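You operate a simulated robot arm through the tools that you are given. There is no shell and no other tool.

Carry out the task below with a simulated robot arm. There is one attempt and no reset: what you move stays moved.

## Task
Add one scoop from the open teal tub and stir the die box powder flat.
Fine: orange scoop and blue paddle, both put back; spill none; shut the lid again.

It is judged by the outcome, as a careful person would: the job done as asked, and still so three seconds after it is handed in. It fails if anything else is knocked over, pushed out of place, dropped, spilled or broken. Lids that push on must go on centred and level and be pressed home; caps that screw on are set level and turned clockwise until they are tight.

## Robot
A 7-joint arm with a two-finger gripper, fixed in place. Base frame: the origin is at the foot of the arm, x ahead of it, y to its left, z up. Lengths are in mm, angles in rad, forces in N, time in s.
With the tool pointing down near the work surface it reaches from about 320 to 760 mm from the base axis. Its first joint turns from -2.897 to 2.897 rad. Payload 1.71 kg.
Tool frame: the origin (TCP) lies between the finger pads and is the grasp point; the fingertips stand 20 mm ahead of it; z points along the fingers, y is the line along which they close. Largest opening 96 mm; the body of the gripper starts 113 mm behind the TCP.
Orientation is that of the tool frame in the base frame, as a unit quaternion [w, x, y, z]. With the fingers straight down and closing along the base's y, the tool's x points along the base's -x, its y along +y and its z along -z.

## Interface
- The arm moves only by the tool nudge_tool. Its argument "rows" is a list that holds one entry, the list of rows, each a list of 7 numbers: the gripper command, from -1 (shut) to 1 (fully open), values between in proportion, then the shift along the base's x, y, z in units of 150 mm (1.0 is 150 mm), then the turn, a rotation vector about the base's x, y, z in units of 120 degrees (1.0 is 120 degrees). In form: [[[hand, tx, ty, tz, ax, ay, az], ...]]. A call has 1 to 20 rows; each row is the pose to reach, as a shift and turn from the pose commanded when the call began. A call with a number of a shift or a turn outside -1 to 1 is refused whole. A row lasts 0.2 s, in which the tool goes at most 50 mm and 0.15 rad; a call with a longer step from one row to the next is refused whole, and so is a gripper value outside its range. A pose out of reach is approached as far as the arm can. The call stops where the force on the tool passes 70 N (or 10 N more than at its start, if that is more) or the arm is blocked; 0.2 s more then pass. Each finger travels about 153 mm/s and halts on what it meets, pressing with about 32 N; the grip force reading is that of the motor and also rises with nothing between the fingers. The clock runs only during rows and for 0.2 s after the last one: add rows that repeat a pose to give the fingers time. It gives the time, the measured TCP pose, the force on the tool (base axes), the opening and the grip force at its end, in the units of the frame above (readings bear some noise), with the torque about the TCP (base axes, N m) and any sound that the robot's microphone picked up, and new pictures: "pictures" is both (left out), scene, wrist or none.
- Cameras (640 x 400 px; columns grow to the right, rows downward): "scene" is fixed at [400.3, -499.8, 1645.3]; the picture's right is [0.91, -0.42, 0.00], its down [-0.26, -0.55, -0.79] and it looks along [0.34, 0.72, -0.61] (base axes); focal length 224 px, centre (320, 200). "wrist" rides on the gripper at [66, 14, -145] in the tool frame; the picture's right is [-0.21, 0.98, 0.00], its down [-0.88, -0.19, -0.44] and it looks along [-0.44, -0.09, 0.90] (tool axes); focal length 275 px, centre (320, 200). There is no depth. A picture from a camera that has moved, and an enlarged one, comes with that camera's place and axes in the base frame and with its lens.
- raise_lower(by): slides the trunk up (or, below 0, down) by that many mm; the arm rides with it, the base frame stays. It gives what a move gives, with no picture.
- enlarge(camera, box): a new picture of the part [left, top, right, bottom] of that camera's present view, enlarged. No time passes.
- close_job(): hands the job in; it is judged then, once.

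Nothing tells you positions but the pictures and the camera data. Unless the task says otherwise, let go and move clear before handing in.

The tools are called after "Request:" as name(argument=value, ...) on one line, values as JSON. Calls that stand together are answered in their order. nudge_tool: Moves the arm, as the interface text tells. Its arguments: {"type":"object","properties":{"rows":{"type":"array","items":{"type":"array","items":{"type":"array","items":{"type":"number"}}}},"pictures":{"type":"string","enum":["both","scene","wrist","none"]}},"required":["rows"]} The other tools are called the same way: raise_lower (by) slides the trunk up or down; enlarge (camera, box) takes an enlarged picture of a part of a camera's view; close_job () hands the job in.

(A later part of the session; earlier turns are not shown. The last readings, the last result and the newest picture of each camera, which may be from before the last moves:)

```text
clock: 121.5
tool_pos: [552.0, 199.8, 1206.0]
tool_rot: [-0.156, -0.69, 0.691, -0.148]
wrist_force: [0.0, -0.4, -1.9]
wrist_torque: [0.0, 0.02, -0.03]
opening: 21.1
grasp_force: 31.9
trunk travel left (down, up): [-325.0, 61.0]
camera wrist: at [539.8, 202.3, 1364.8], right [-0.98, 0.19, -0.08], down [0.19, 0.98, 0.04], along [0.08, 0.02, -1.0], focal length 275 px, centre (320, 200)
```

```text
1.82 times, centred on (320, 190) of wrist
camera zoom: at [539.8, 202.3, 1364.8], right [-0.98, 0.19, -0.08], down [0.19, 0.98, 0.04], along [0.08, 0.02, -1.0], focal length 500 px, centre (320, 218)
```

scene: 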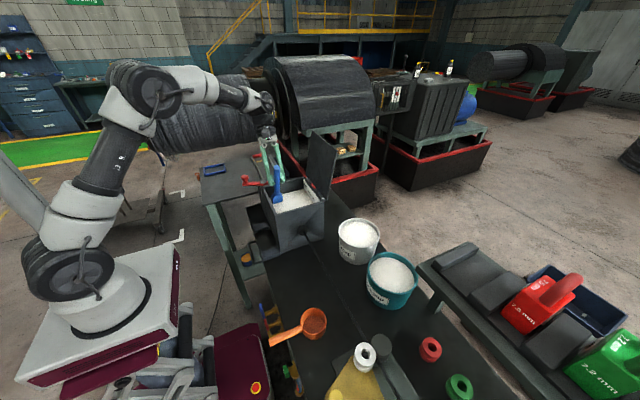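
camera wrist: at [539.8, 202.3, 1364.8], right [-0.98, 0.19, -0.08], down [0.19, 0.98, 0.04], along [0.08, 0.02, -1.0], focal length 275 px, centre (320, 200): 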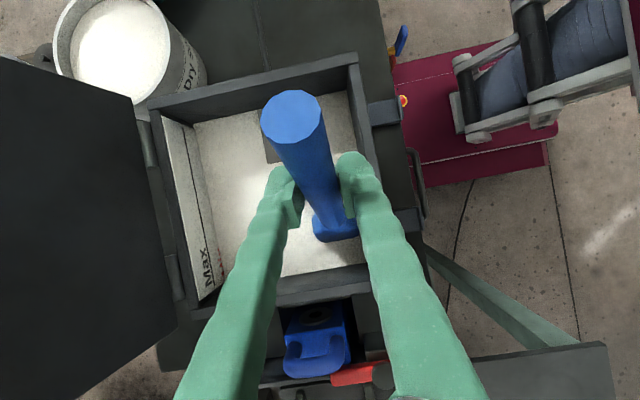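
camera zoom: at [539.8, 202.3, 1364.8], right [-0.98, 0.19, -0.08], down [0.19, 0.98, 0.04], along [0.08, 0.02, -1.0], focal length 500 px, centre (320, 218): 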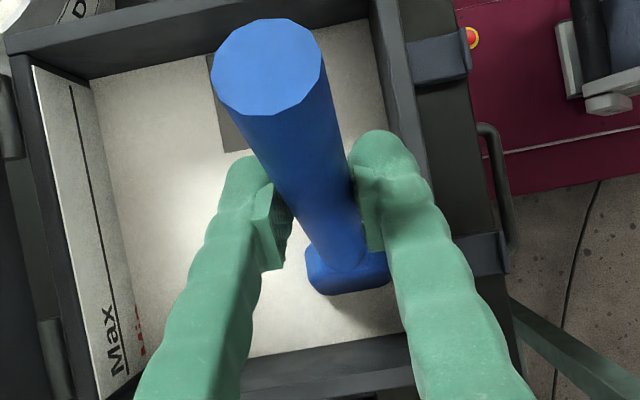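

The left patch is gone too. Now the right patch (y≈130), staying clear of the right wall.

Request:
nudge_tool(rows=[[[-1, 0, -0.12, 0.02, 0, 0, 0], [-1, 0, -0.24, 0.03, 0, 0, 0], [-1, 0, -0.36, 0.03, 0, 0, 0], [-1, 0, -0.48, 0.03, 0, 0, 0], [-1, 0, -0.6, 0.03, 0, 0, 0], [-1, 0, -0.7, 0.03, 0, 0, 0], [-1, 0.1, -0.7, 0.03, 0, 0, 0], [-1, 0.2, -0.7, 0.03, 0, 0, 0], [-1, 0.3, -0.7, 0.03, 0, 0, 0], [-1, 0.4, -0.7, 0.03, 0, 0, 0], [-1, 0.5, -0.7, 0.03, 0, 0, 0], [-1, 0.6, -0.7, 0.03, 0, 0, 0], [-1, 0.6, -0.7, 0.03, 0, 0, 0]]])

Request:
enlarge(camera="wrist", box=[210, 120, 490, 370])

```text
clock: 124.3
tool_pos: [643.6, 95.6, 1209.7]
tool_rot: [-0.156, -0.69, 0.691, -0.148]
wrist_force: [-0.4, 0.6, -0.3]
wrist_torque: [-0.03, -0.03, -0.03]
opening: 20.8
grasp_force: 32.3
trunk travel left (down, up): [-325.0, 61.0]
camera wrist: at [630.2, 96.9, 1369.7], right [-0.98, 0.19, -0.08], down [0.19, 0.98, 0.04], along [0.08, 0.02, -1.0], focal length 275 px, centre (320, 200)
```

scene: 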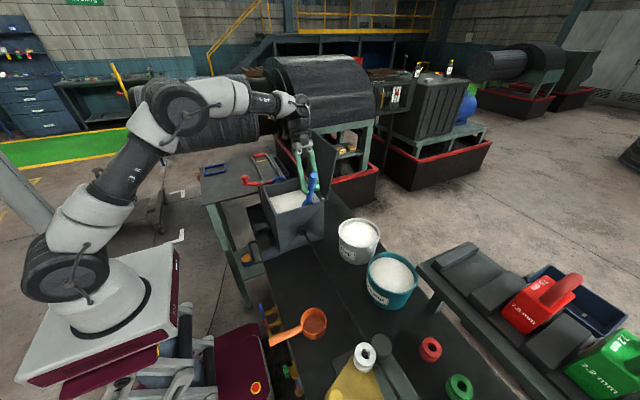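
wrist: 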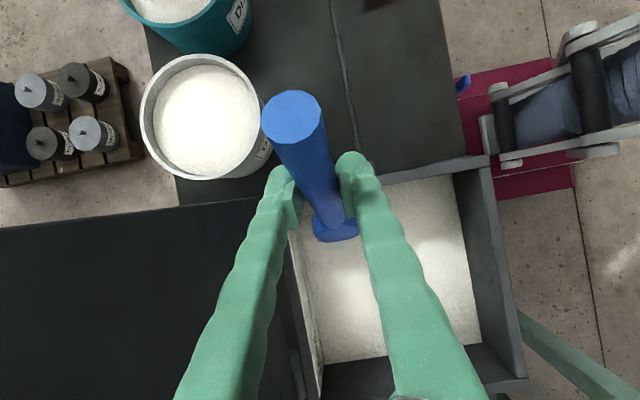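

```text
1.60 times, centred on (350, 245) of wrist
camera zoom: at [630.2, 96.9, 1369.7], right [-0.98, 0.19, -0.08], down [0.19, 0.98, 0.04], along [0.08, 0.02, -1.0], focal length 440 px, centre (272, 128)
```

zoom: 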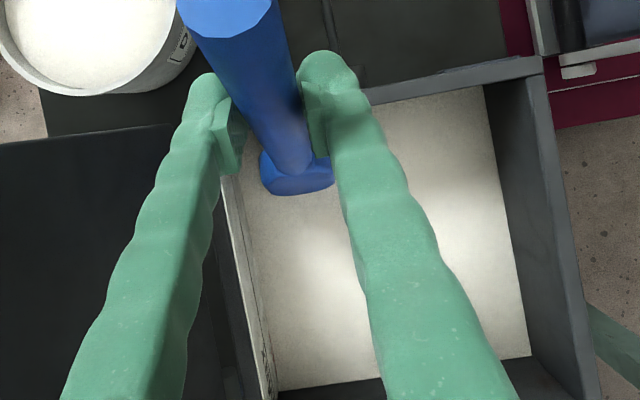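

All patches look levelled. I'll lift the paddle straight up and inspect the surface.

Request:
nudge_tool(rows=[[[-1, -0.05, 0.03, 0.1, 0, 0, 0], [-1, -0.1, 0.05, 0.25, 0, 0, 0], [-1, -0.15, 0.05, 0.45, 0, 0, 0], [-1, -0.2, 0.05, 0.62, 0, 0, 0], [-1, -0.25, 0, 0.7, 0, 0, 0], [-1, -0.3, -0.1, 0.7, 0, 0, 0], [-1, -0.3, -0.1, 0.7, 0, 0, 0]]])

Request:
enlarge(camera="scene", box=[240, 150, 340, 250])

Request:
enlarge(camera="wrist", box=[180, 140, 480, 380])

```text
clock: 125.9
tool_pos: [597.2, 81.3, 1316.0]
tool_rot: [-0.156, -0.689, 0.692, -0.148]
wrist_force: [0.0, -0.2, -0.6]
wrist_torque: [-0.04, 0.02, 0.01]
opening: 20.8
grasp_force: 31.9
trunk travel left (down, up): [-325.0, 61.0]
camera wrist: at [585.2, 82.5, 1474.6], right [-0.98, 0.19, -0.08], down [0.19, 0.98, 0.03], along [0.08, 0.02, -1.0], focal length 275 px, centre (320, 200)
```

scene: 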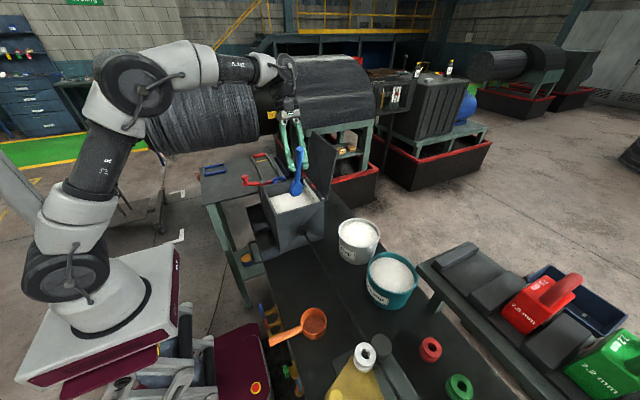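
wrist: 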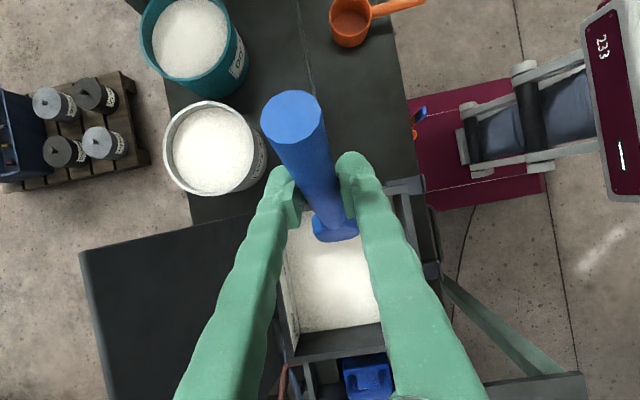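

```text
4.00 times, centred on (290, 200) of scene
camera zoom: at [400.3, -499.8, 1645.3], right [0.91, -0.42, 0.0], down [-0.26, -0.55, -0.79], along [0.34, 0.72, -0.61], focal length 895 px, centre (440, 200)
```

zoom: 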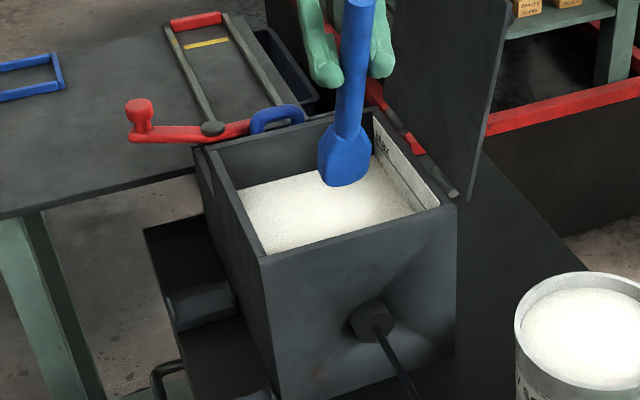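

```text
1.67 times, centred on (330, 260) of wrist
camera zoom: at [585.2, 82.5, 1474.6], right [-0.98, 0.19, -0.08], down [0.19, 0.98, 0.03], along [0.08, 0.02, -1.0], focal length 459 px, centre (303, 100)
```

zoom: 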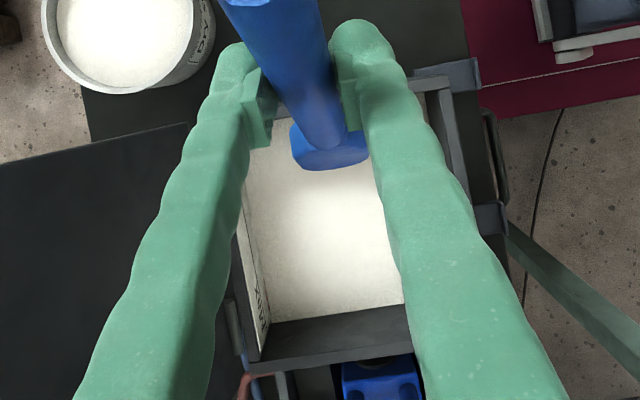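

The surface is flat. Now I return the paddle, reversing the rotation away from the box.

Request:
nudge_tool(rows=[[[-1, -0.05, 0, 0, 0.06, 0, 0], [-1, -0.12, 0, 0, 0.12, 0, 0], [-1, -0.22, 0, 0, 0.18, 0, 0], [-1, -0.35, 0, 0, 0.24, 0, 0], [-1, -0.48, 0, 0, 0.31, 0, 0], [-1, -0.6, 0, 0, 0.38, 0, 0], [-1, -0.7, 0, -0.05, 0.45, 0, 0], [-1, -0.8, -0.03, -0.1, 0.52, 0, 0], [-1, -0.9, -0.07, -0.3, 0.583, 0, 0], [-1, -0.93, -0.07, -0.55, 0.583, 0, 0], [-1, -0.93, -0.07, -0.55, 0.583, 0, 0]]])

Request:
enlarge(camera="wrist", box=[220, 60, 420, 260])

```text
clock: 128.3
tool_pos: [456.9, 71.2, 1231.7]
tool_rot: [-0.27, 0.653, -0.653, -0.274]
wrist_force: [0.1, -0.6, -1.3]
wrist_torque: [-0.1, -0.02, -0.03]
opening: 21.0
grasp_force: 31.8
trunk travel left (down, up): [-325.0, 61.0]
camera wrist: at [444.0, -78.4, 1288.2], right [-0.98, 0.14, 0.15], down [0.19, 0.3, 0.93], along [0.08, 0.94, -0.32], focal length 275 px, centre (320, 200)
```

scene: 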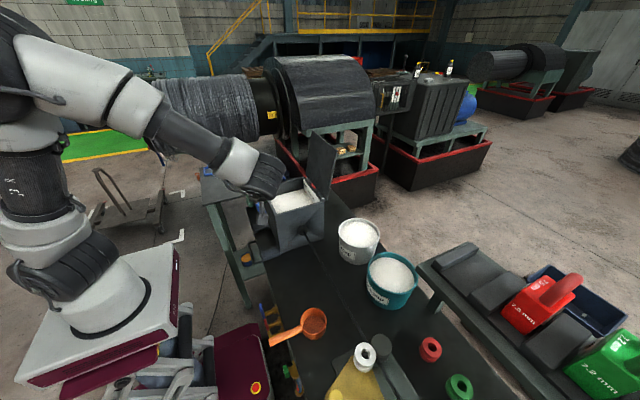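
wrist: 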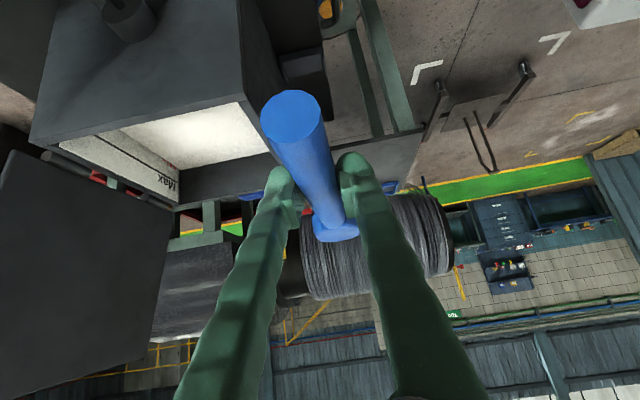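

```text
2.00 times, centred on (320, 160) of wrist
camera zoom: at [444.0, -78.4, 1288.2], right [-0.98, 0.14, 0.15], down [0.19, 0.3, 0.93], along [0.08, 0.94, -0.32], focal length 551 px, centre (320, 280)
```

zoom: 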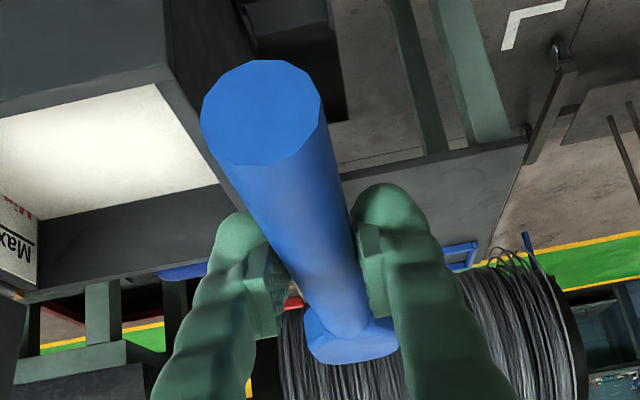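

The paddle hasn't shifted in the grip. I'll bring it back above the cradles and lower.

Request:
nudge_tool(rows=[[[-1, 0, 0.1, -0.1, 0, 0, 0], [-1, 0, 0.25, -0.25, 0, 0, 0], [-1, 0, 0.4, -0.45, 0, 0, 0], [-1, 0, 0.493, -0.65, 0, 0, 0], [-1, 0.02, 0.493, -0.8, 0, 0, 0], [-1, 0.055, 0.493, -0.98, 0, 0, 0], [-1, 0.055, 0.493, -0.98, 0, 0, 0]]], pictures="none")

Request:
nudge_tool(rows=[[[-1, 0, 0, -0.2, 0, 0, 0], [-1, 0, 0, -0.4, 0, 0, 0], [-1, 0, 0, -0.55, 0, 0, 0], [-1, 0, 0, -0.65, 0, 0, 0], [-1, 0, 0, -0.65, 0, 0, 0]]], pictures="wrist")

```text
clock: 129.9
tool_pos: [463.0, 144.4, 1085.9]
tool_rot: [-0.268, 0.654, -0.652, -0.274]
wrist_force: [0.0, 0.9, -0.9]
wrist_torque: [-0.05, -0.02, -0.01]
opening: 20.8
grasp_force: 32.0
trunk travel left (down, up): [-325.0, 61.0]
```

```text
clock: 131.1
tool_pos: [466.7, 145.1, 988.5]
tool_rot: [-0.268, 0.654, -0.652, -0.274]
wrist_force: [0.1, -0.4, -0.2]
wrist_torque: [-0.08, -0.01, 0.02]
opening: 21.0
grasp_force: 32.6
trunk travel left (down, up): [-325.0, 61.0]
camera wrist: at [453.2, -4.3, 1045.2], right [-0.98, 0.14, 0.15], down [0.19, 0.3, 0.93], along [0.08, 0.94, -0.32], focal length 275 px, centre (320, 200)
```

wrist: 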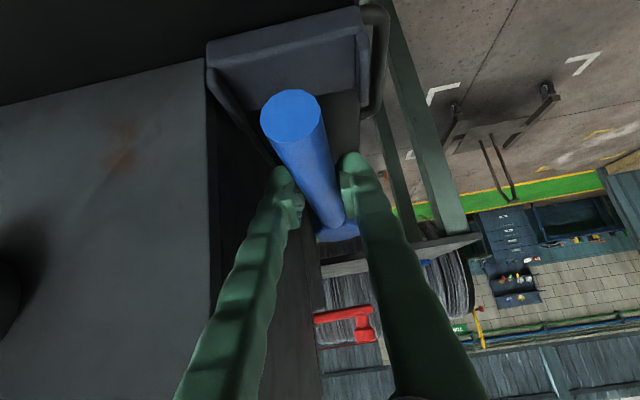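

Request:
nudge_tool(rows=[[[-1, -0.005, 0, -0.06, 0, 0, 0], [-1, -0.008, 0, -0.11, 0, 0, 0], [-1, -0.008, 0, -0.15, 0, 0, 0], [-1, -0.008, 0, -0.165, 0, 0, 0], [-1, -0.008, 0, -0.165, 0, 0, 0]]], pictures="wrist")

```text
clock: 132.3
tool_pos: [464.2, 144.7, 961.9]
tool_rot: [-0.269, 0.654, -0.651, -0.275]
wrist_force: [1.1, -0.3, 2.6]
wrist_torque: [0.55, -0.03, -0.05]
opening: 20.9
grasp_force: 32.2
trunk travel left (down, up): [-325.0, 61.0]
camera wrist: at [451.7, -4.3, 1019.6], right [-0.98, 0.14, 0.15], down [0.19, 0.3, 0.93], along [0.08, 0.94, -0.32], focal length 275 px, centre (320, 200)
```

wrist: 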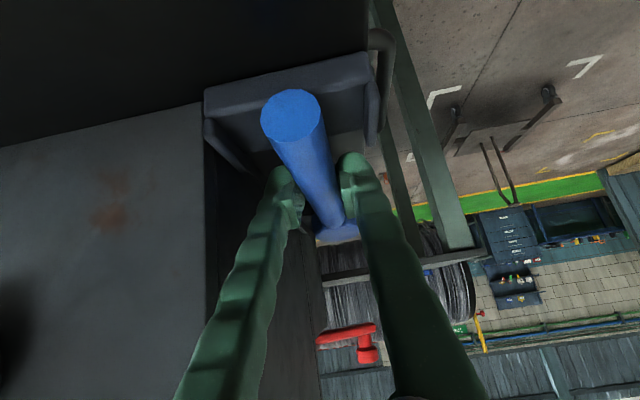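

It's seated in the cradles. Releasing.

Request:
nudge_tool(rows=[[[-0.45, 0, 0, 0, 0, 0, 0], [-0.3, 0, 0, 0, 0, 0, 0], [-0.3, 0, 0, 0, 0, 0, 0], [-0.3, 0, 0, 0, 0, 0, 0]]], pictures="wrist")

Request:
nudge_tool(rows=[[[-0.3, 0, 0, 0.1, 0, 0, 0], [-0.3, 0, 0, 0.3, 0, 0, 0], [-0.3, 0, 0, 0.55, 0, 0, 0], [-0.3, 0, 0, 0.8, 0, 0, 0], [-0.3, 0, 0, 1.0, 0, 0, 0], [-0.3, 0, 0, 1.0, 0, 0, 0]]])

Request:
enlarge(camera="wrist", box=[180, 0, 420, 200])

```text
clock: 133.3
tool_pos: [464.6, 144.1, 962.6]
tool_rot: [-0.269, 0.654, -0.652, -0.275]
wrist_force: [0.2, 0.1, 1.1]
wrist_torque: [0.05, -0.03, 0.01]
opening: 33.5
grasp_force: 0.1
trunk travel left (down, up): [-325.0, 61.0]
camera wrist: at [451.8, -4.3, 1019.4], right [-0.98, 0.14, 0.15], down [0.19, 0.3, 0.93], along [0.08, 0.94, -0.32], focal length 275 px, centre (320, 200)
```

wrist: 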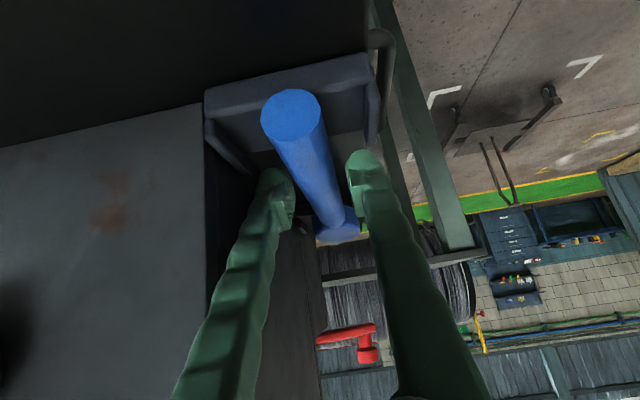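

```text
clock: 134.7
tool_pos: [464.6, 144.3, 1112.1]
tool_rot: [-0.268, 0.654, -0.652, -0.274]
wrist_force: [0.4, 0.4, 0.1]
wrist_torque: [0.0, -0.01, -0.01]
opening: 33.7
grasp_force: 0.1
trunk travel left (down, up): [-325.0, 61.0]
camera wrist: at [452.0, -4.5, 1168.7], right [-0.98, 0.14, 0.15], down [0.19, 0.3, 0.93], along [0.08, 0.94, -0.32], focal length 275 px, centre (320, 200)
```

scene: 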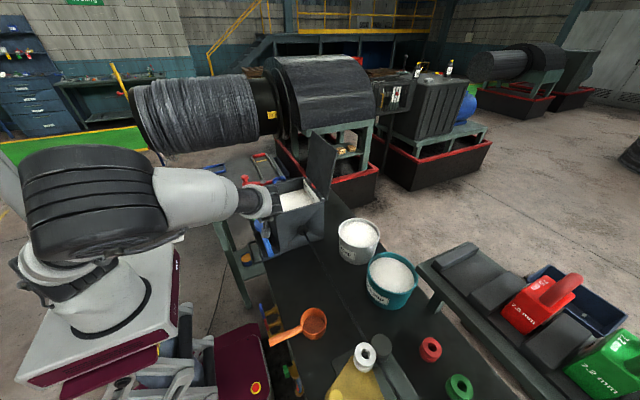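
wrist: 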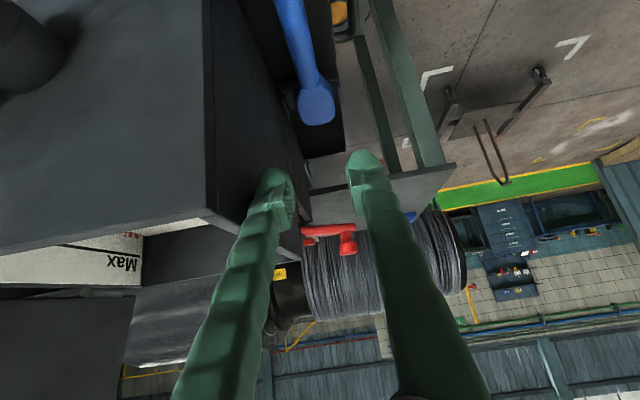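

```text
2.00 times, centred on (300, 100) of wrist
camera zoom: at [452.0, -4.5, 1168.7], right [-0.98, 0.14, 0.15], down [0.19, 0.3, 0.93], along [0.08, 0.94, -0.32], focal length 551 px, centre (360, 400)
```

zoom: 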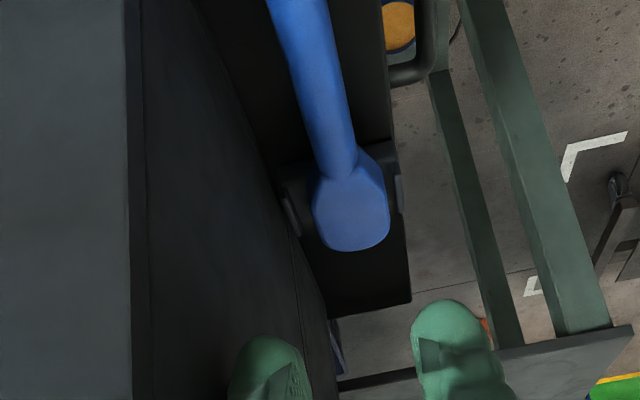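

The paddle is back. Now to close the lid: I'll go around to the side with the tool horizontal along +y, as before.

Request:
nudge_tool(rows=[[[-0.4, 0, -0.1, 0.25, 0, 0, 0], [-0.4, 0, -0.25, 0.5, 0.05, 0, 0], [-0.4, 0, -0.45, 0.75, 0.11, 0, 0], [-0.4, 0.05, -0.65, 0.95, 0.17, 0, 0], [-0.4, 0.15, -0.85, 0.98, 0.23, 0, 0], [-0.4, 0.25, -0.95, 0.98, 0.29, 0, 0], [-0.4, 0.35, -0.98, 0.98, 0.35, 0, 0], [-0.4, 0.4, -0.98, 0.98, 0.375, 0, 0], [-0.4, 0.4, -0.98, 0.98, 0.375, 0, 0]]], pictures="none")

Request:
nudge_tool(rows=[[[-0.4, 0.1, 0, 0.05, 0, 0.06, 0], [-0.4, 0.2, 0, 0.1, 0, 0.12, 0], [-0.4, 0.3, 0, 0.15, 0, 0.18, 0], [-0.4, 0.4, 0, 0.2, 0, 0.24, 0], [-0.4, 0.5, 0, 0.25, 0, 0.3, 0], [-0.4, 0.6, 0, 0.3, 0, 0.36, 0], [-0.4, 0.7, 0, 0.3, 0, 0.42, 0], [-0.4, 0.8, 0, 0.3, 0, 0.48, 0], [-0.4, 0.9, 0, 0.3, 0, 0.54, 0], [-0.4, 0.95, 0, 0.3, 0, 0.6, 0], [-0.4, 1.0, 0, 0.3, 0, 0.66, 0], [-0.4, 1.0, 0, 0.3, 0, 0.7, 0], [-0.4, 1.0, 0, 0.3, 0, 0.7, 0]]])

```text
clock: 136.7
tool_pos: [524.4, -2.4, 1259.6]
tool_rot: [0.499, -0.501, 0.497, 0.503]
wrist_force: [0.0, 0.6, 0.0]
wrist_torque: [-0.03, 0.02, 0.01]
opening: 28.8
grasp_force: 0.1
trunk travel left (down, up): [-325.0, 61.0]
```

```text
clock: 139.5
tool_pos: [675.8, -4.1, 1304.2]
tool_rot: [0.037, -0.035, 0.704, 0.709]
wrist_force: [0.6, -0.2, 0.4]
wrist_torque: [0.0, -0.02, 0.01]
opening: 28.7
grasp_force: 0.1
trunk travel left (down, up): [-325.0, 61.0]
camera wrist: at [609.0, -147.8, 1310.5], right [0.11, -0.01, 0.99], down [0.89, -0.45, -0.1], along [0.44, 0.9, -0.04], focal length 275 px, centre (320, 200)
```

scene: 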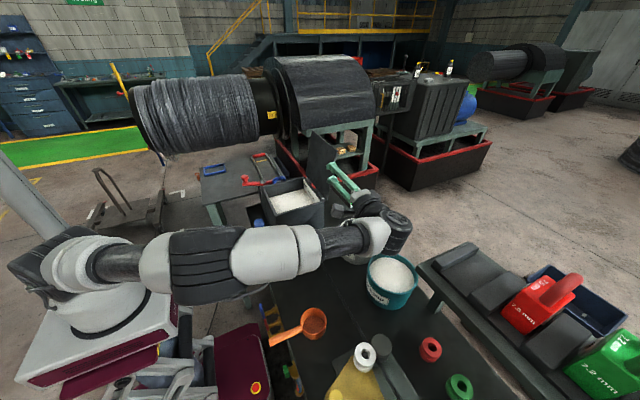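
wrist: 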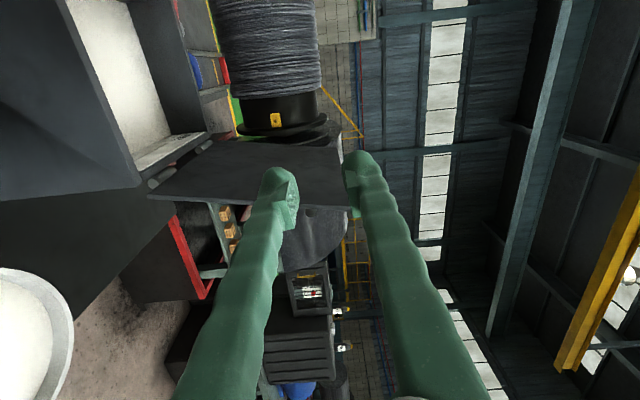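

Matching the exact orientation I had when I released the bar, then sliding back in.

Request:
nudge_tool(rows=[[[-0.4, 0.1, 0.02, 0, -0.01, 0.038, -0.025], [-0.4, 0.2, 0.05, 0, -0.02, 0.076, -0.049], [-0.4, 0.3, 0.08, -0.01, -0.03, 0.114, -0.074], [-0.4, 0.423, 0.1, -0.016, -0.039, 0.151, -0.098], [-0.4, 0.423, 0.1, -0.016, -0.039, 0.151, -0.098]]])

Request:
enlarge(camera="wrist", box=[200, 80, 440, 260])

```text
clock: 140.7
tool_pos: [716.0, 10.1, 1315.5]
tool_rot: [0.003, 0.142, 0.73, 0.668]
wrist_force: [-1.5, 0.3, 0.0]
wrist_torque: [0.0, 0.0, -0.14]
opening: 28.8
grasp_force: 0.1
trunk travel left (down, up): [-325.0, 61.0]
stopped in row 5: the arm was blocked; the commanded pose is now the measured one
camera wrist: at [627.2, -115.5, 1357.5], right [0.4, 0.02, 0.92], down [0.72, -0.63, -0.29], along [0.57, 0.78, -0.27], focal length 275 px, centre (320, 200)
```

scene: 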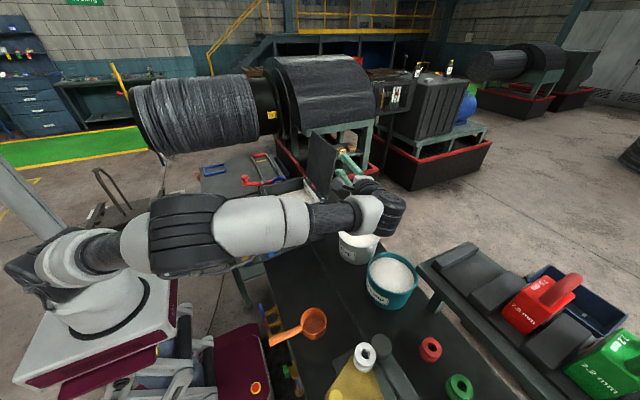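
wrist: 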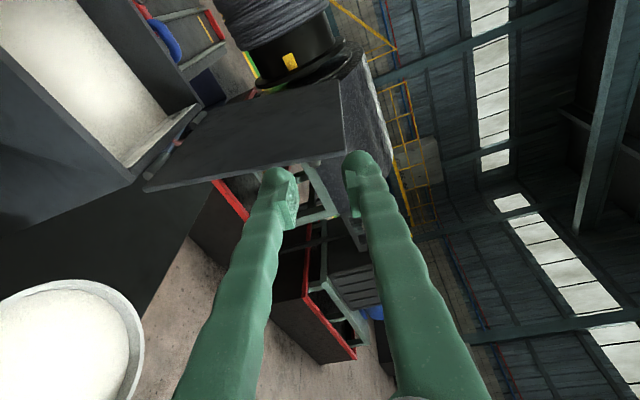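

```text
2.22 times, centred on (320, 170) of wrist
camera zoom: at [627.2, -115.5, 1357.5], right [0.4, 0.02, 0.92], down [0.72, -0.63, -0.29], along [0.57, 0.78, -0.27], focal length 612 px, centre (320, 267)
```

zoom: 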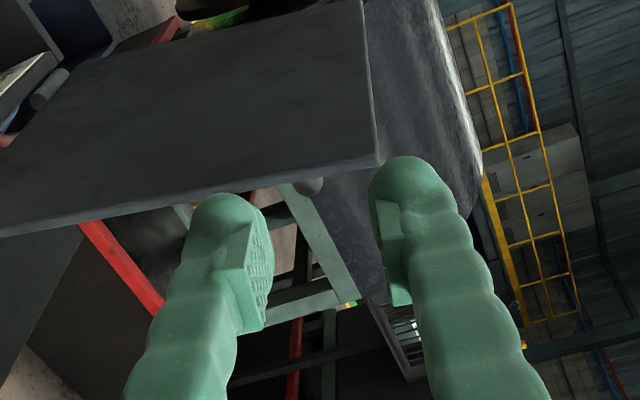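

I'm near the reach limit again. I'll lower and nudge outward gradually.

Request:
nudge_tool(rows=[[[-0.4, 0, 0.03, -0.1, 0, 0, 0], [-0.4, 0.02, 0.1, -0.13, 0, 0, 0], [-0.4, 0.05, 0.15, -0.13, 0, 0, 0], [-0.4, 0.05, 0.15, -0.13, 0, 0, 0]]], pictures="none")

```text
clock: 141.7
tool_pos: [729.8, 35.1, 1292.1]
tool_rot: [0.001, 0.143, 0.731, 0.667]
wrist_force: [0.6, -0.2, -0.5]
wrist_torque: [0.01, -0.01, 0.01]
opening: 28.7
grasp_force: 0.0
trunk travel left (down, up): [-325.0, 61.0]
```

Request:
nudge_tool(rows=[[[-0.4, 0.04, 0, 0.02, 0, 0, 0], [-0.4, 0.085, 0, 0.04, 0, 0, 0], [-0.4, 0.085, 0, 0.04, 0, 0, 0]]], pictures="wrist")

Request:
enlarge(camera="wrist", box=[200, 80, 440, 260])

```text
clock: 142.5
tool_pos: [740.7, 35.4, 1299.1]
tool_rot: [0.002, 0.142, 0.731, 0.668]
wrist_force: [-0.4, 0.4, 1.1]
wrist_torque: [0.01, -0.01, 0.02]
opening: 28.5
grasp_force: 0.0
trunk travel left (down, up): [-325.0, 61.0]
camera wrist: at [653.1, -91.0, 1340.9], right [0.4, 0.02, 0.92], down [0.72, -0.63, -0.3], along [0.57, 0.78, -0.27], focal length 275 px, centre (320, 200)
```

wrist: 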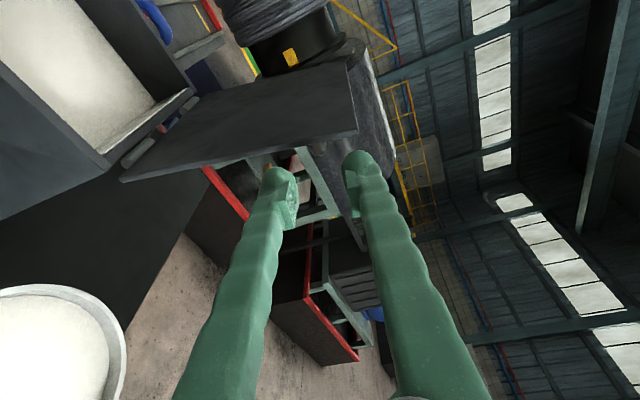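

```text
2.22 times, centred on (320, 170) of wrist
camera zoom: at [653.1, -91.0, 1340.9], right [0.4, 0.02, 0.92], down [0.72, -0.63, -0.3], along [0.57, 0.78, -0.27], focal length 612 px, centre (320, 267)
```

zoom: 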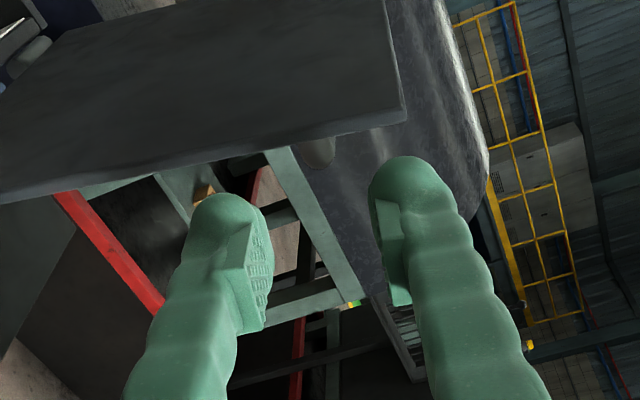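

The handle bar is lined up between the fingers. Sliding in.

Request:
nudge_tool(rows=[[[-0.4, 0.035, 0.16, -0.018, 0, 0, 0], [-0.4, 0.07, 0.33, -0.036, 0, 0, 0], [-0.4, 0.105, 0.49, -0.054, 0, 0, 0], [-0.4, 0.14, 0.66, -0.072, 0, 0, 0], [-0.4, 0.182, 0.84, -0.094, 0, 0, 0], [-0.4, 0.182, 0.84, -0.094, 0, 0, 0]]], pictures="wrist")

```text
clock: 143.8
tool_pos: [745.5, 161.9, 1297.2]
tool_rot: [0.006, 0.137, 0.732, 0.667]
wrist_force: [-1.3, 3.6, -7.3]
wrist_torque: [0.17, -0.15, -0.03]
opening: 31.9
grasp_force: 2.2
trunk travel left (down, up): [-325.0, 61.0]
stopped in row 6: the arm was blocked; the commanded pose is now the measured one
camera wrist: at [657.6, 36.2, 1338.3], right [0.38, 0.03, 0.92], down [0.72, -0.63, -0.28], along [0.57, 0.78, -0.26], focal length 275 px, centre (320, 200)
```

wrist: 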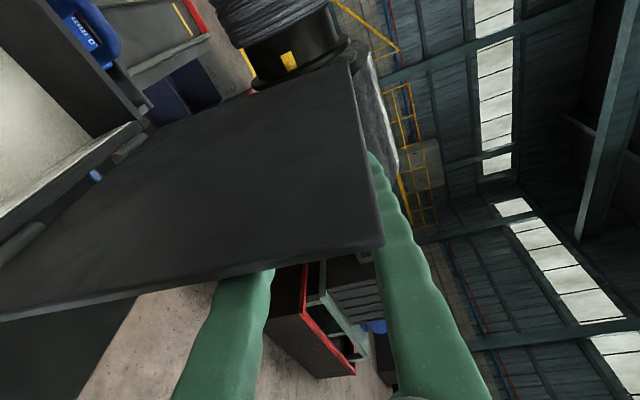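

The tool was pulled back short of the bar. I'll lower first, then ease outward in small steps.

Request:
nudge_tool(rows=[[[-0.4, 0.0, 0, -0.05, 0, 0, 0], [-0.4, 0.03, 0, -0.08, 0, 0, 0], [-0.4, 0.06, 0, -0.09, 0, 0, 0], [-0.4, 0.06, 0, -0.09, 0, 0, 0]]], pictures="wrist")

```text
clock: 144.8
tool_pos: [758.1, 160.7, 1282.8]
tool_rot: [0.007, 0.137, 0.733, 0.667]
wrist_force: [-0.3, 0.1, 0.3]
wrist_torque: [-0.01, 0.02, 0.0]
opening: 28.8
grasp_force: 0.2
trunk travel left (down, up): [-325.0, 61.0]
camera wrist: at [670.5, 35.9, 1323.3], right [0.39, 0.03, 0.92], down [0.72, -0.63, -0.28], along [0.57, 0.78, -0.26], focal length 275 px, centre (320, 200)
```

wrist: 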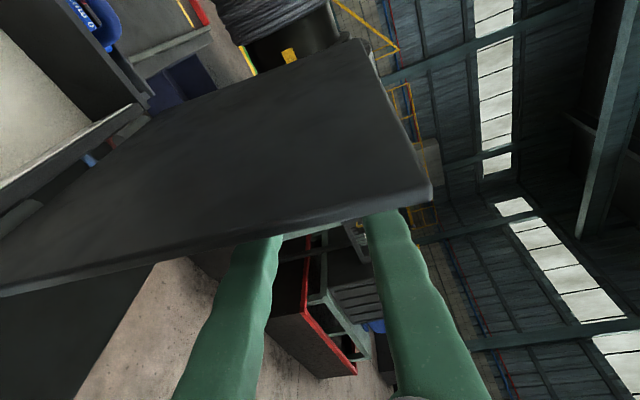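

Request:
nudge_tool(rows=[[[-0.4, 0, 0, 0, 0, 0, 0]]], pictures="scene")

Request:
enlarge(camera="scene", box=[270, 110, 410, 240])

```text
clock: 145.2
tool_pos: [759.1, 162.4, 1281.9]
tool_rot: [0.005, 0.136, 0.732, 0.667]
wrist_force: [0.0, 0.3, 0.2]
wrist_torque: [-0.01, 0.01, -0.01]
opening: 28.8
grasp_force: 0.0
trunk travel left (down, up): [-325.0, 61.0]
```

scene: 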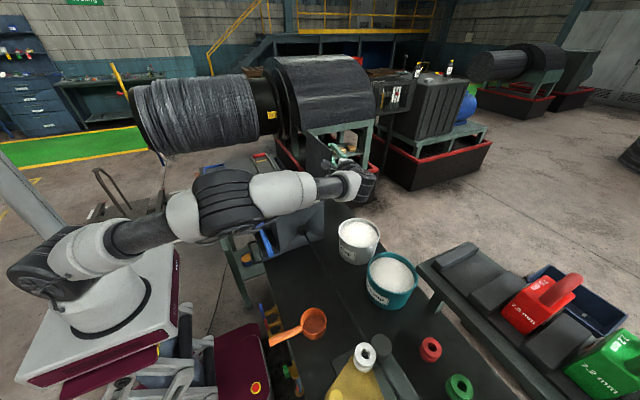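

```text
3.08 times, centred on (340, 175) of scene
camera zoom: at [400.3, -499.8, 1645.3], right [0.91, -0.42, 0.0], down [-0.26, -0.55, -0.79], along [0.34, 0.72, -0.61], focal length 688 px, centre (258, 277)
```

zoom: 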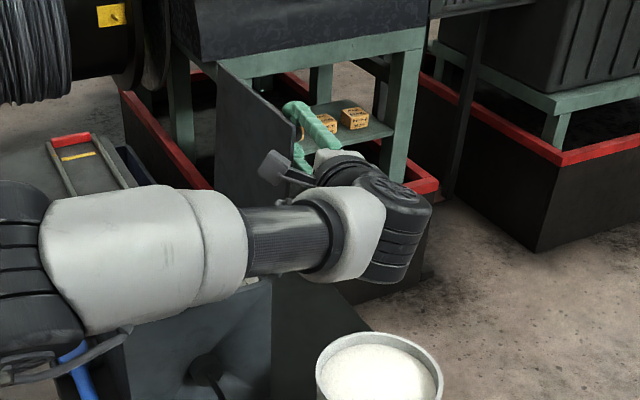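

The lid is now at about 95° and the bar should be between the pads. I'll raise slightly and close.

Request:
nudge_tool(rows=[[[-0.4, 0, 0, 0.03, 0, 0, 0], [-0.4, 0, 0, 0.04, 0, 0, 0], [-1, 0, 0, 0.04, 0, 0, 0], [-1, 0, 0, 0.04, 0, 0, 0], [-1, 0, 0, 0.04, 0, 0, 0]]], pictures="wrist")

```text
clock: 146.4
tool_pos: [759.2, 162.7, 1289.0]
tool_rot: [0.006, 0.136, 0.731, 0.668]
wrist_force: [5.2, 2.2, 5.9]
wrist_torque: [1.42, -0.25, -0.23]
opening: 12.9
grasp_force: 34.8
trunk travel left (down, up): [-325.0, 61.0]
camera wrist: at [670.8, 36.1, 1330.0], right [0.39, 0.03, 0.92], down [0.72, -0.63, -0.28], along [0.57, 0.78, -0.26], focal length 275 px, centre (320, 200)
```

wrist: 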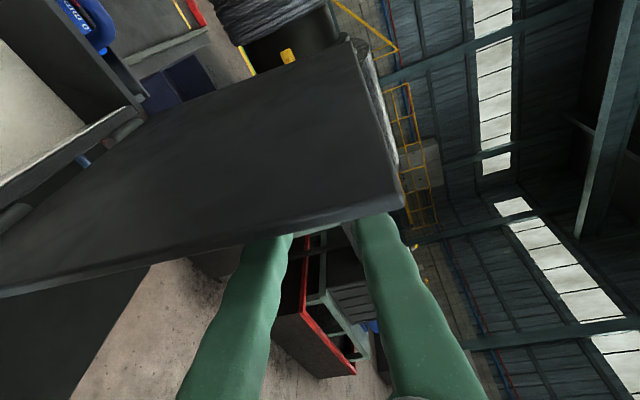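

Bar gripped at 12.9 mm. Now I'll swing the lid closed along the reverse arc, starting to 84°.

Request:
nudge_tool(rows=[[[-1, -0.06, 0, 0.015, 0, -0.027, 0], [-1, -0.121, 0, 0.028, 0, -0.053, 0], [-1, -0.18, 0, 0.036, 0, -0.078, 0], [-1, -0.237, 0, 0.042, 0, -0.103, 0], [-1, -0.237, 0, 0.042, 0, -0.103, 0]]], pictures="wrist")

```text
clock: 147.6
tool_pos: [721.2, 161.1, 1298.4]
tool_rot: [0.086, 0.062, 0.726, 0.68]
wrist_force: [4.4, 1.5, 25.8]
wrist_torque: [1.28, -0.11, 0.53]
opening: 12.8
grasp_force: 35.0
trunk travel left (down, up): [-325.0, 61.0]
camera wrist: at [626.2, 36.0, 1318.5], right [0.18, 0.02, 0.98], down [0.77, -0.63, -0.12], along [0.62, 0.78, -0.13], focal length 275 px, centre (320, 200)
```

wrist: 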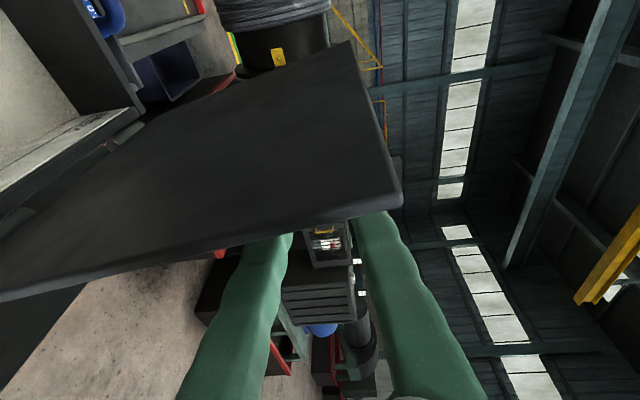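

The tool is slightly low now, so I'll raise a touch and continue to 72° while removing the yaw.

Request:
nudge_tool(rows=[[[-1, -0.02, 0, 0.03, 0.003, -0.02, 0.02], [-1, -0.075, 0, 0.035, 0.006, -0.05, 0.045], [-1, -0.13, 0, 0.035, 0.009, -0.08, 0.07], [-1, -0.18, 0, 0.03, 0.012, -0.11, 0.09], [-1, -0.216, 0, 0.025, 0.015, -0.133, 0.104], [-1, -0.216, 0, 0.025, 0.015, -0.133, 0.104]]], pictures="wrist")

```text
clock: 149.0
tool_pos: [690.2, 161.7, 1298.1]
tool_rot: [0.11, -0.109, 0.701, 0.696]
wrist_force: [0.0, -0.2, 0.4]
wrist_torque: [-0.02, 0.03, -0.01]
opening: 0.0
grasp_force: 29.3
trunk travel left (down, up): [-325.0, 61.0]
camera wrist: at [623.2, 17.6, 1292.2], right [-0.1, 0.0, 0.99], down [0.89, -0.45, 0.09], along [0.44, 0.9, 0.04], focal length 275 px, centre (320, 200)
```

wrist: 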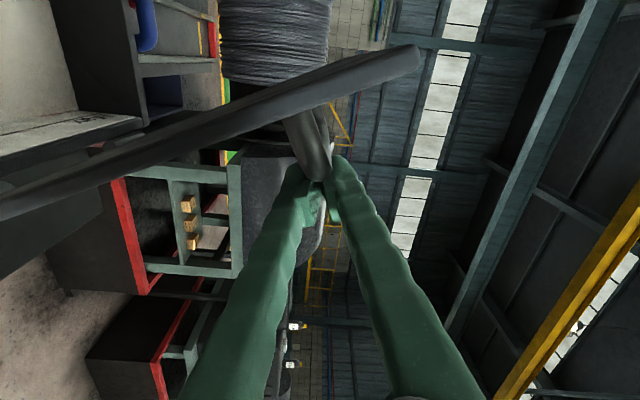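

The bar slipped out while I was removing the yaw, leaving the lid at about 65°. The tool is on the outer side, clear of the lid's path. I'll check whether the lid is holding.

Request:
nudge_tool(rows=[[[-1, 0, 0, 0, 0, 0, 0]]])

```text
clock: 149.4
tool_pos: [690.8, 162.6, 1297.3]
tool_rot: [0.109, -0.108, 0.7, 0.698]
wrist_force: [0.2, 0.3, 0.6]
wrist_torque: [0.0, -0.02, -0.01]
opening: 0.0
grasp_force: 30.0
trunk travel left (down, up): [-325.0, 61.0]
camera wrist: at [623.4, 17.7, 1292.5], right [-0.1, 0.0, 0.99], down [0.89, -0.45, 0.09], along [0.44, 0.9, 0.04], focal length 275 px, centre (320, 200)
```

scene: 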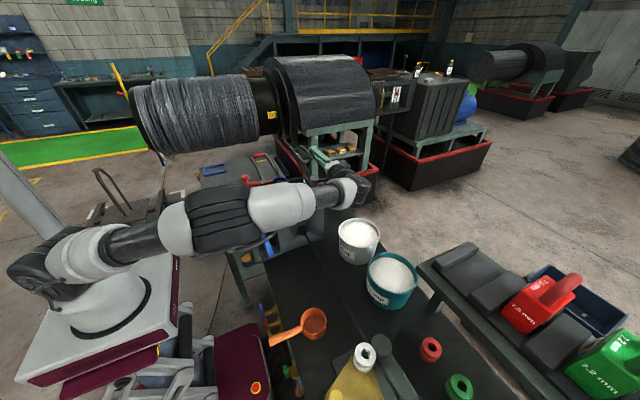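
wrist: 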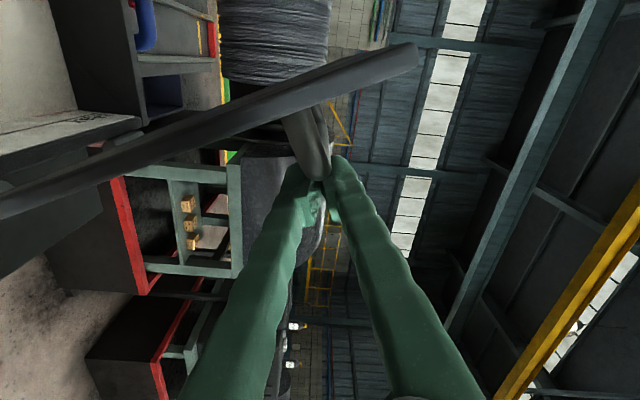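

The lid is holding by itself at about 65°, just 20 mm from the fingers on the robot side. I'll open, shift over the bar and regrip with the roll aligned.

Request:
nudge_tool(rows=[[[-0.3, 0, 0, 0, 0, 0, 0], [-0.3, 0, 0, 0, 0, -0.03, 0], [-0.3, -0.05, 0, -0.005, 0, -0.055, 0], [-0.3, -0.1, 0, -0.012, 0, -0.055, 0], [-0.3, -0.14, 0, -0.02, 0, -0.055, 0], [-0.3, -0.14, 0, -0.02, 0, -0.055, 0]]], pictures="wrist")

Request:
enlarge(camera="wrist", box=[230, 80, 430, 250])

```text
clock: 150.8
tool_pos: [668.9, 161.9, 1295.6]
tool_rot: [0.15, -0.148, 0.692, 0.69]
wrist_force: [0.0, 0.4, 0.4]
wrist_torque: [0.02, -0.02, 0.02]
opening: 33.6
grasp_force: 0.1
trunk travel left (down, up): [-325.0, 61.0]
camera wrist: at [603.7, 17.7, 1281.8], right [-0.22, 0.0, 0.98], down [0.87, -0.45, 0.19], along [0.44, 0.89, 0.09], focal length 275 px, centre (320, 200)
```

wrist: 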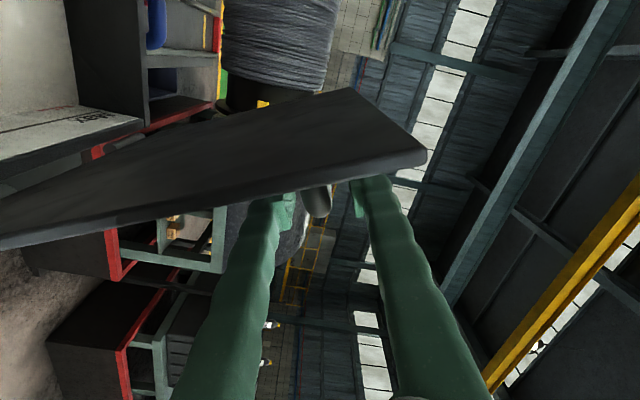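

```text
2.35 times, centred on (330, 165) of wrist
camera zoom: at [603.7, 17.7, 1281.8], right [-0.22, 0.0, 0.98], down [0.87, -0.45, 0.19], along [0.44, 0.89, 0.09], focal length 648 px, centre (296, 282)
```

zoom: 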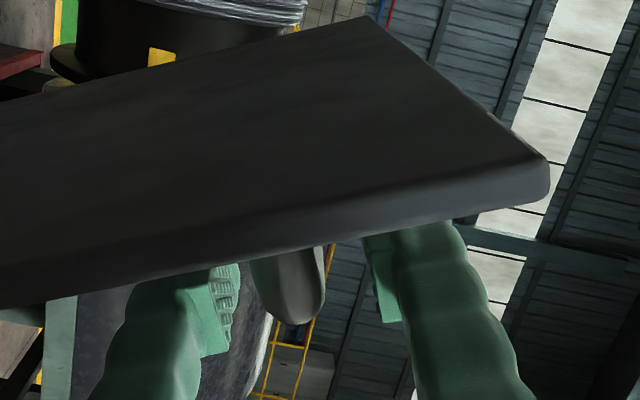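

The bar is properly between the fingers. Closing.

Request:
nudge_tool(rows=[[[-1, 0, 0, 0, 0, 0, 0], [-1, 0, 0, 0, 0, 0, 0], [-1, 0, 0, 0, 0, 0, 0]]], pictures="wrist")

```text
clock: 151.6
tool_pos: [669.8, 162.6, 1296.1]
tool_rot: [0.149, -0.149, 0.692, 0.69]
wrist_force: [-1.4, -0.7, -3.3]
wrist_torque: [-0.05, 0.0, 0.09]
opening: 12.8
grasp_force: 35.0
trunk travel left (down, up): [-325.0, 61.0]
camera wrist: at [603.6, 17.6, 1281.5], right [-0.22, 0.0, 0.98], down [0.87, -0.45, 0.19], along [0.44, 0.9, 0.09], focal length 275 px, centre (320, 200)
```

wrist: 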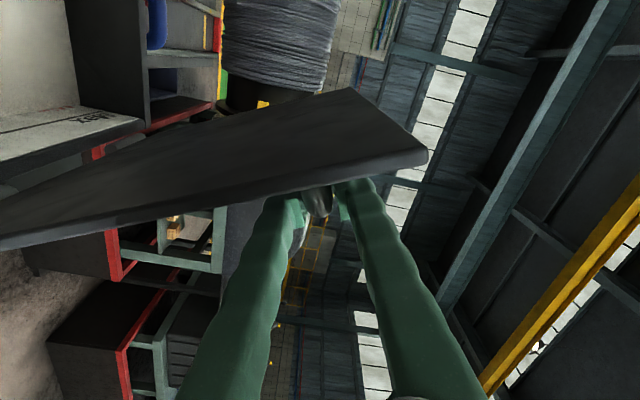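

Gripped. Swinging down to 30°.

Request:
nudge_tool(rows=[[[-1, -0.05, 0, -0.01, 0, -0.022, 0], [-1, -0.101, 0, -0.025, 0, -0.044, 0], [-1, -0.212, 0, -0.067, 0, -0.094, 0], [-1, -0.317, 0, -0.119, 0, -0.144, 0], [-1, -0.417, 0, -0.182, 0, -0.194, 0], [-1, -0.51, 0, -0.255, 0, -0.244, 0], [-1, -0.594, 0, -0.338, 0, -0.294, 0], [-1, -0.594, 0, -0.338, 0, -0.294, 0]]], pictures="wrist")

```text
clock: 153.4
tool_pos: [578.8, 162.2, 1244.8]
tool_rot: [0.352, -0.352, 0.613, 0.613]
wrist_force: [-1.8, -2.9, -3.1]
wrist_torque: [0.16, 0.0, -0.09]
opening: 12.7
grasp_force: 35.0
trunk travel left (down, up): [-325.0, 61.0]
camera wrist: at [533.9, 17.7, 1195.6], right [-0.74, 0.0, 0.67], down [0.6, -0.45, 0.66], along [0.3, 0.9, 0.33], focal length 275 px, centre (320, 200)
```

wrist: 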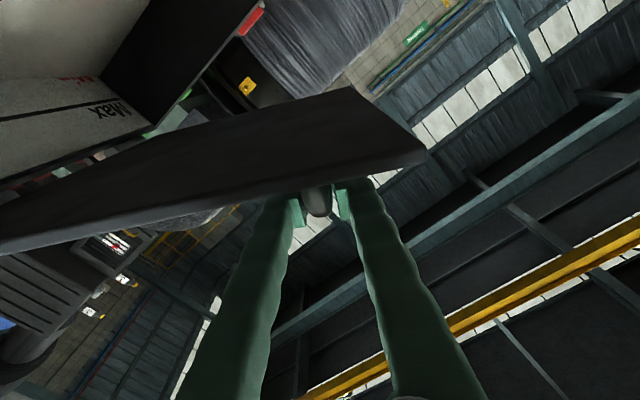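

Request:
nudge_tool(rows=[[[-1, -0.038, 0, -0.045, 0, -0.025, 0], [-1, -0.075, 0, -0.091, 0, -0.05, 0], [-1, -0.109, 0, -0.14, 0, -0.075, 0], [-1, -0.141, 0, -0.189, 0, -0.1, 0], [-1, -0.169, 0, -0.241, 0, -0.125, 0], [-1, -0.195, 0, -0.293, 0, -0.15, 0], [-1, -0.218, 0, -0.348, 0, -0.175, 0], [-1, -0.239, 0, -0.403, 0, -0.2, 0], [-1, -0.255, 0, -0.46, 0, -0.225, 0], [-1, -0.255, 0, -0.46, 0, -0.225, 0]]], pictures="wrist")

```text
clock: 155.6
tool_pos: [540.9, 162.6, 1175.2]
tool_rot: [0.486, -0.485, 0.514, 0.514]
wrist_force: [-1.2, -0.1, -2.5]
wrist_torque: [0.19, -0.02, 0.05]
opening: 12.8
grasp_force: 35.1
trunk travel left (down, up): [-325.0, 61.0]
camera wrist: at [523.2, 17.7, 1111.6], right [-0.97, 0.0, 0.26], down [0.23, -0.45, 0.86], along [0.12, 0.9, 0.43], focal length 275 px, centre (320, 200)
```

wrist: 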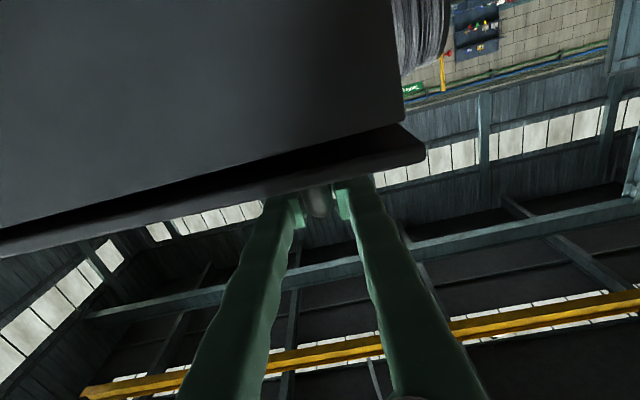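

Almost closed, at about 3°. I'll lower gently to seat it.

Request:
nudge_tool(rows=[[[-1, -0.005, 0, -0.02, 0, -0.012, 0], [-1, -0.012, 0, -0.045, 0, -0.025, 0], [-1, -0.012, 0, -0.06, 0, -0.027, 0], [-1, -0.012, 0, -0.06, 0, -0.027, 0]]], pictures="wrist")

Request:
enlarge(camera="wrist", box=[180, 60, 460, 240])

```text
clock: 156.6
tool_pos: [540.1, 161.2, 1169.3]
tool_rot: [0.501, -0.498, 0.499, 0.501]
wrist_force: [9.8, 2.9, 25.5]
wrist_torque: [0.35, 0.02, -0.13]
opening: 12.7
grasp_force: 35.5
trunk travel left (down, up): [-325.0, 61.0]
camera wrist: at [525.7, 17.6, 1103.4], right [-0.98, 0.0, 0.21], down [0.18, -0.45, 0.87], along [0.09, 0.89, 0.44], focal length 275 px, centre (320, 200)
```

wrist: 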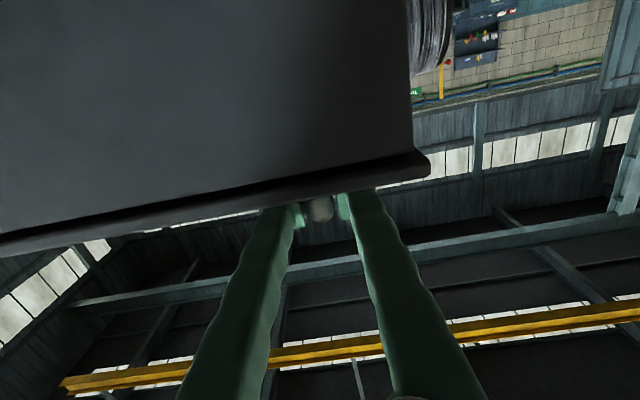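

```text
2.22 times, centred on (320, 150) of wrist
camera zoom: at [525.7, 17.6, 1103.4], right [-0.98, 0.0, 0.21], down [0.18, -0.45, 0.87], along [0.09, 0.89, 0.44], focal length 612 px, centre (320, 311)
```

zoom: 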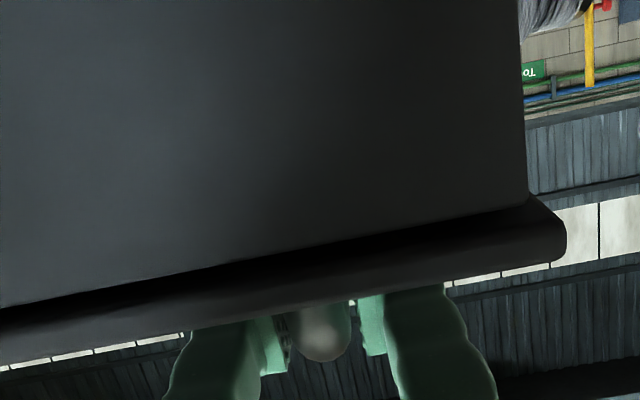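

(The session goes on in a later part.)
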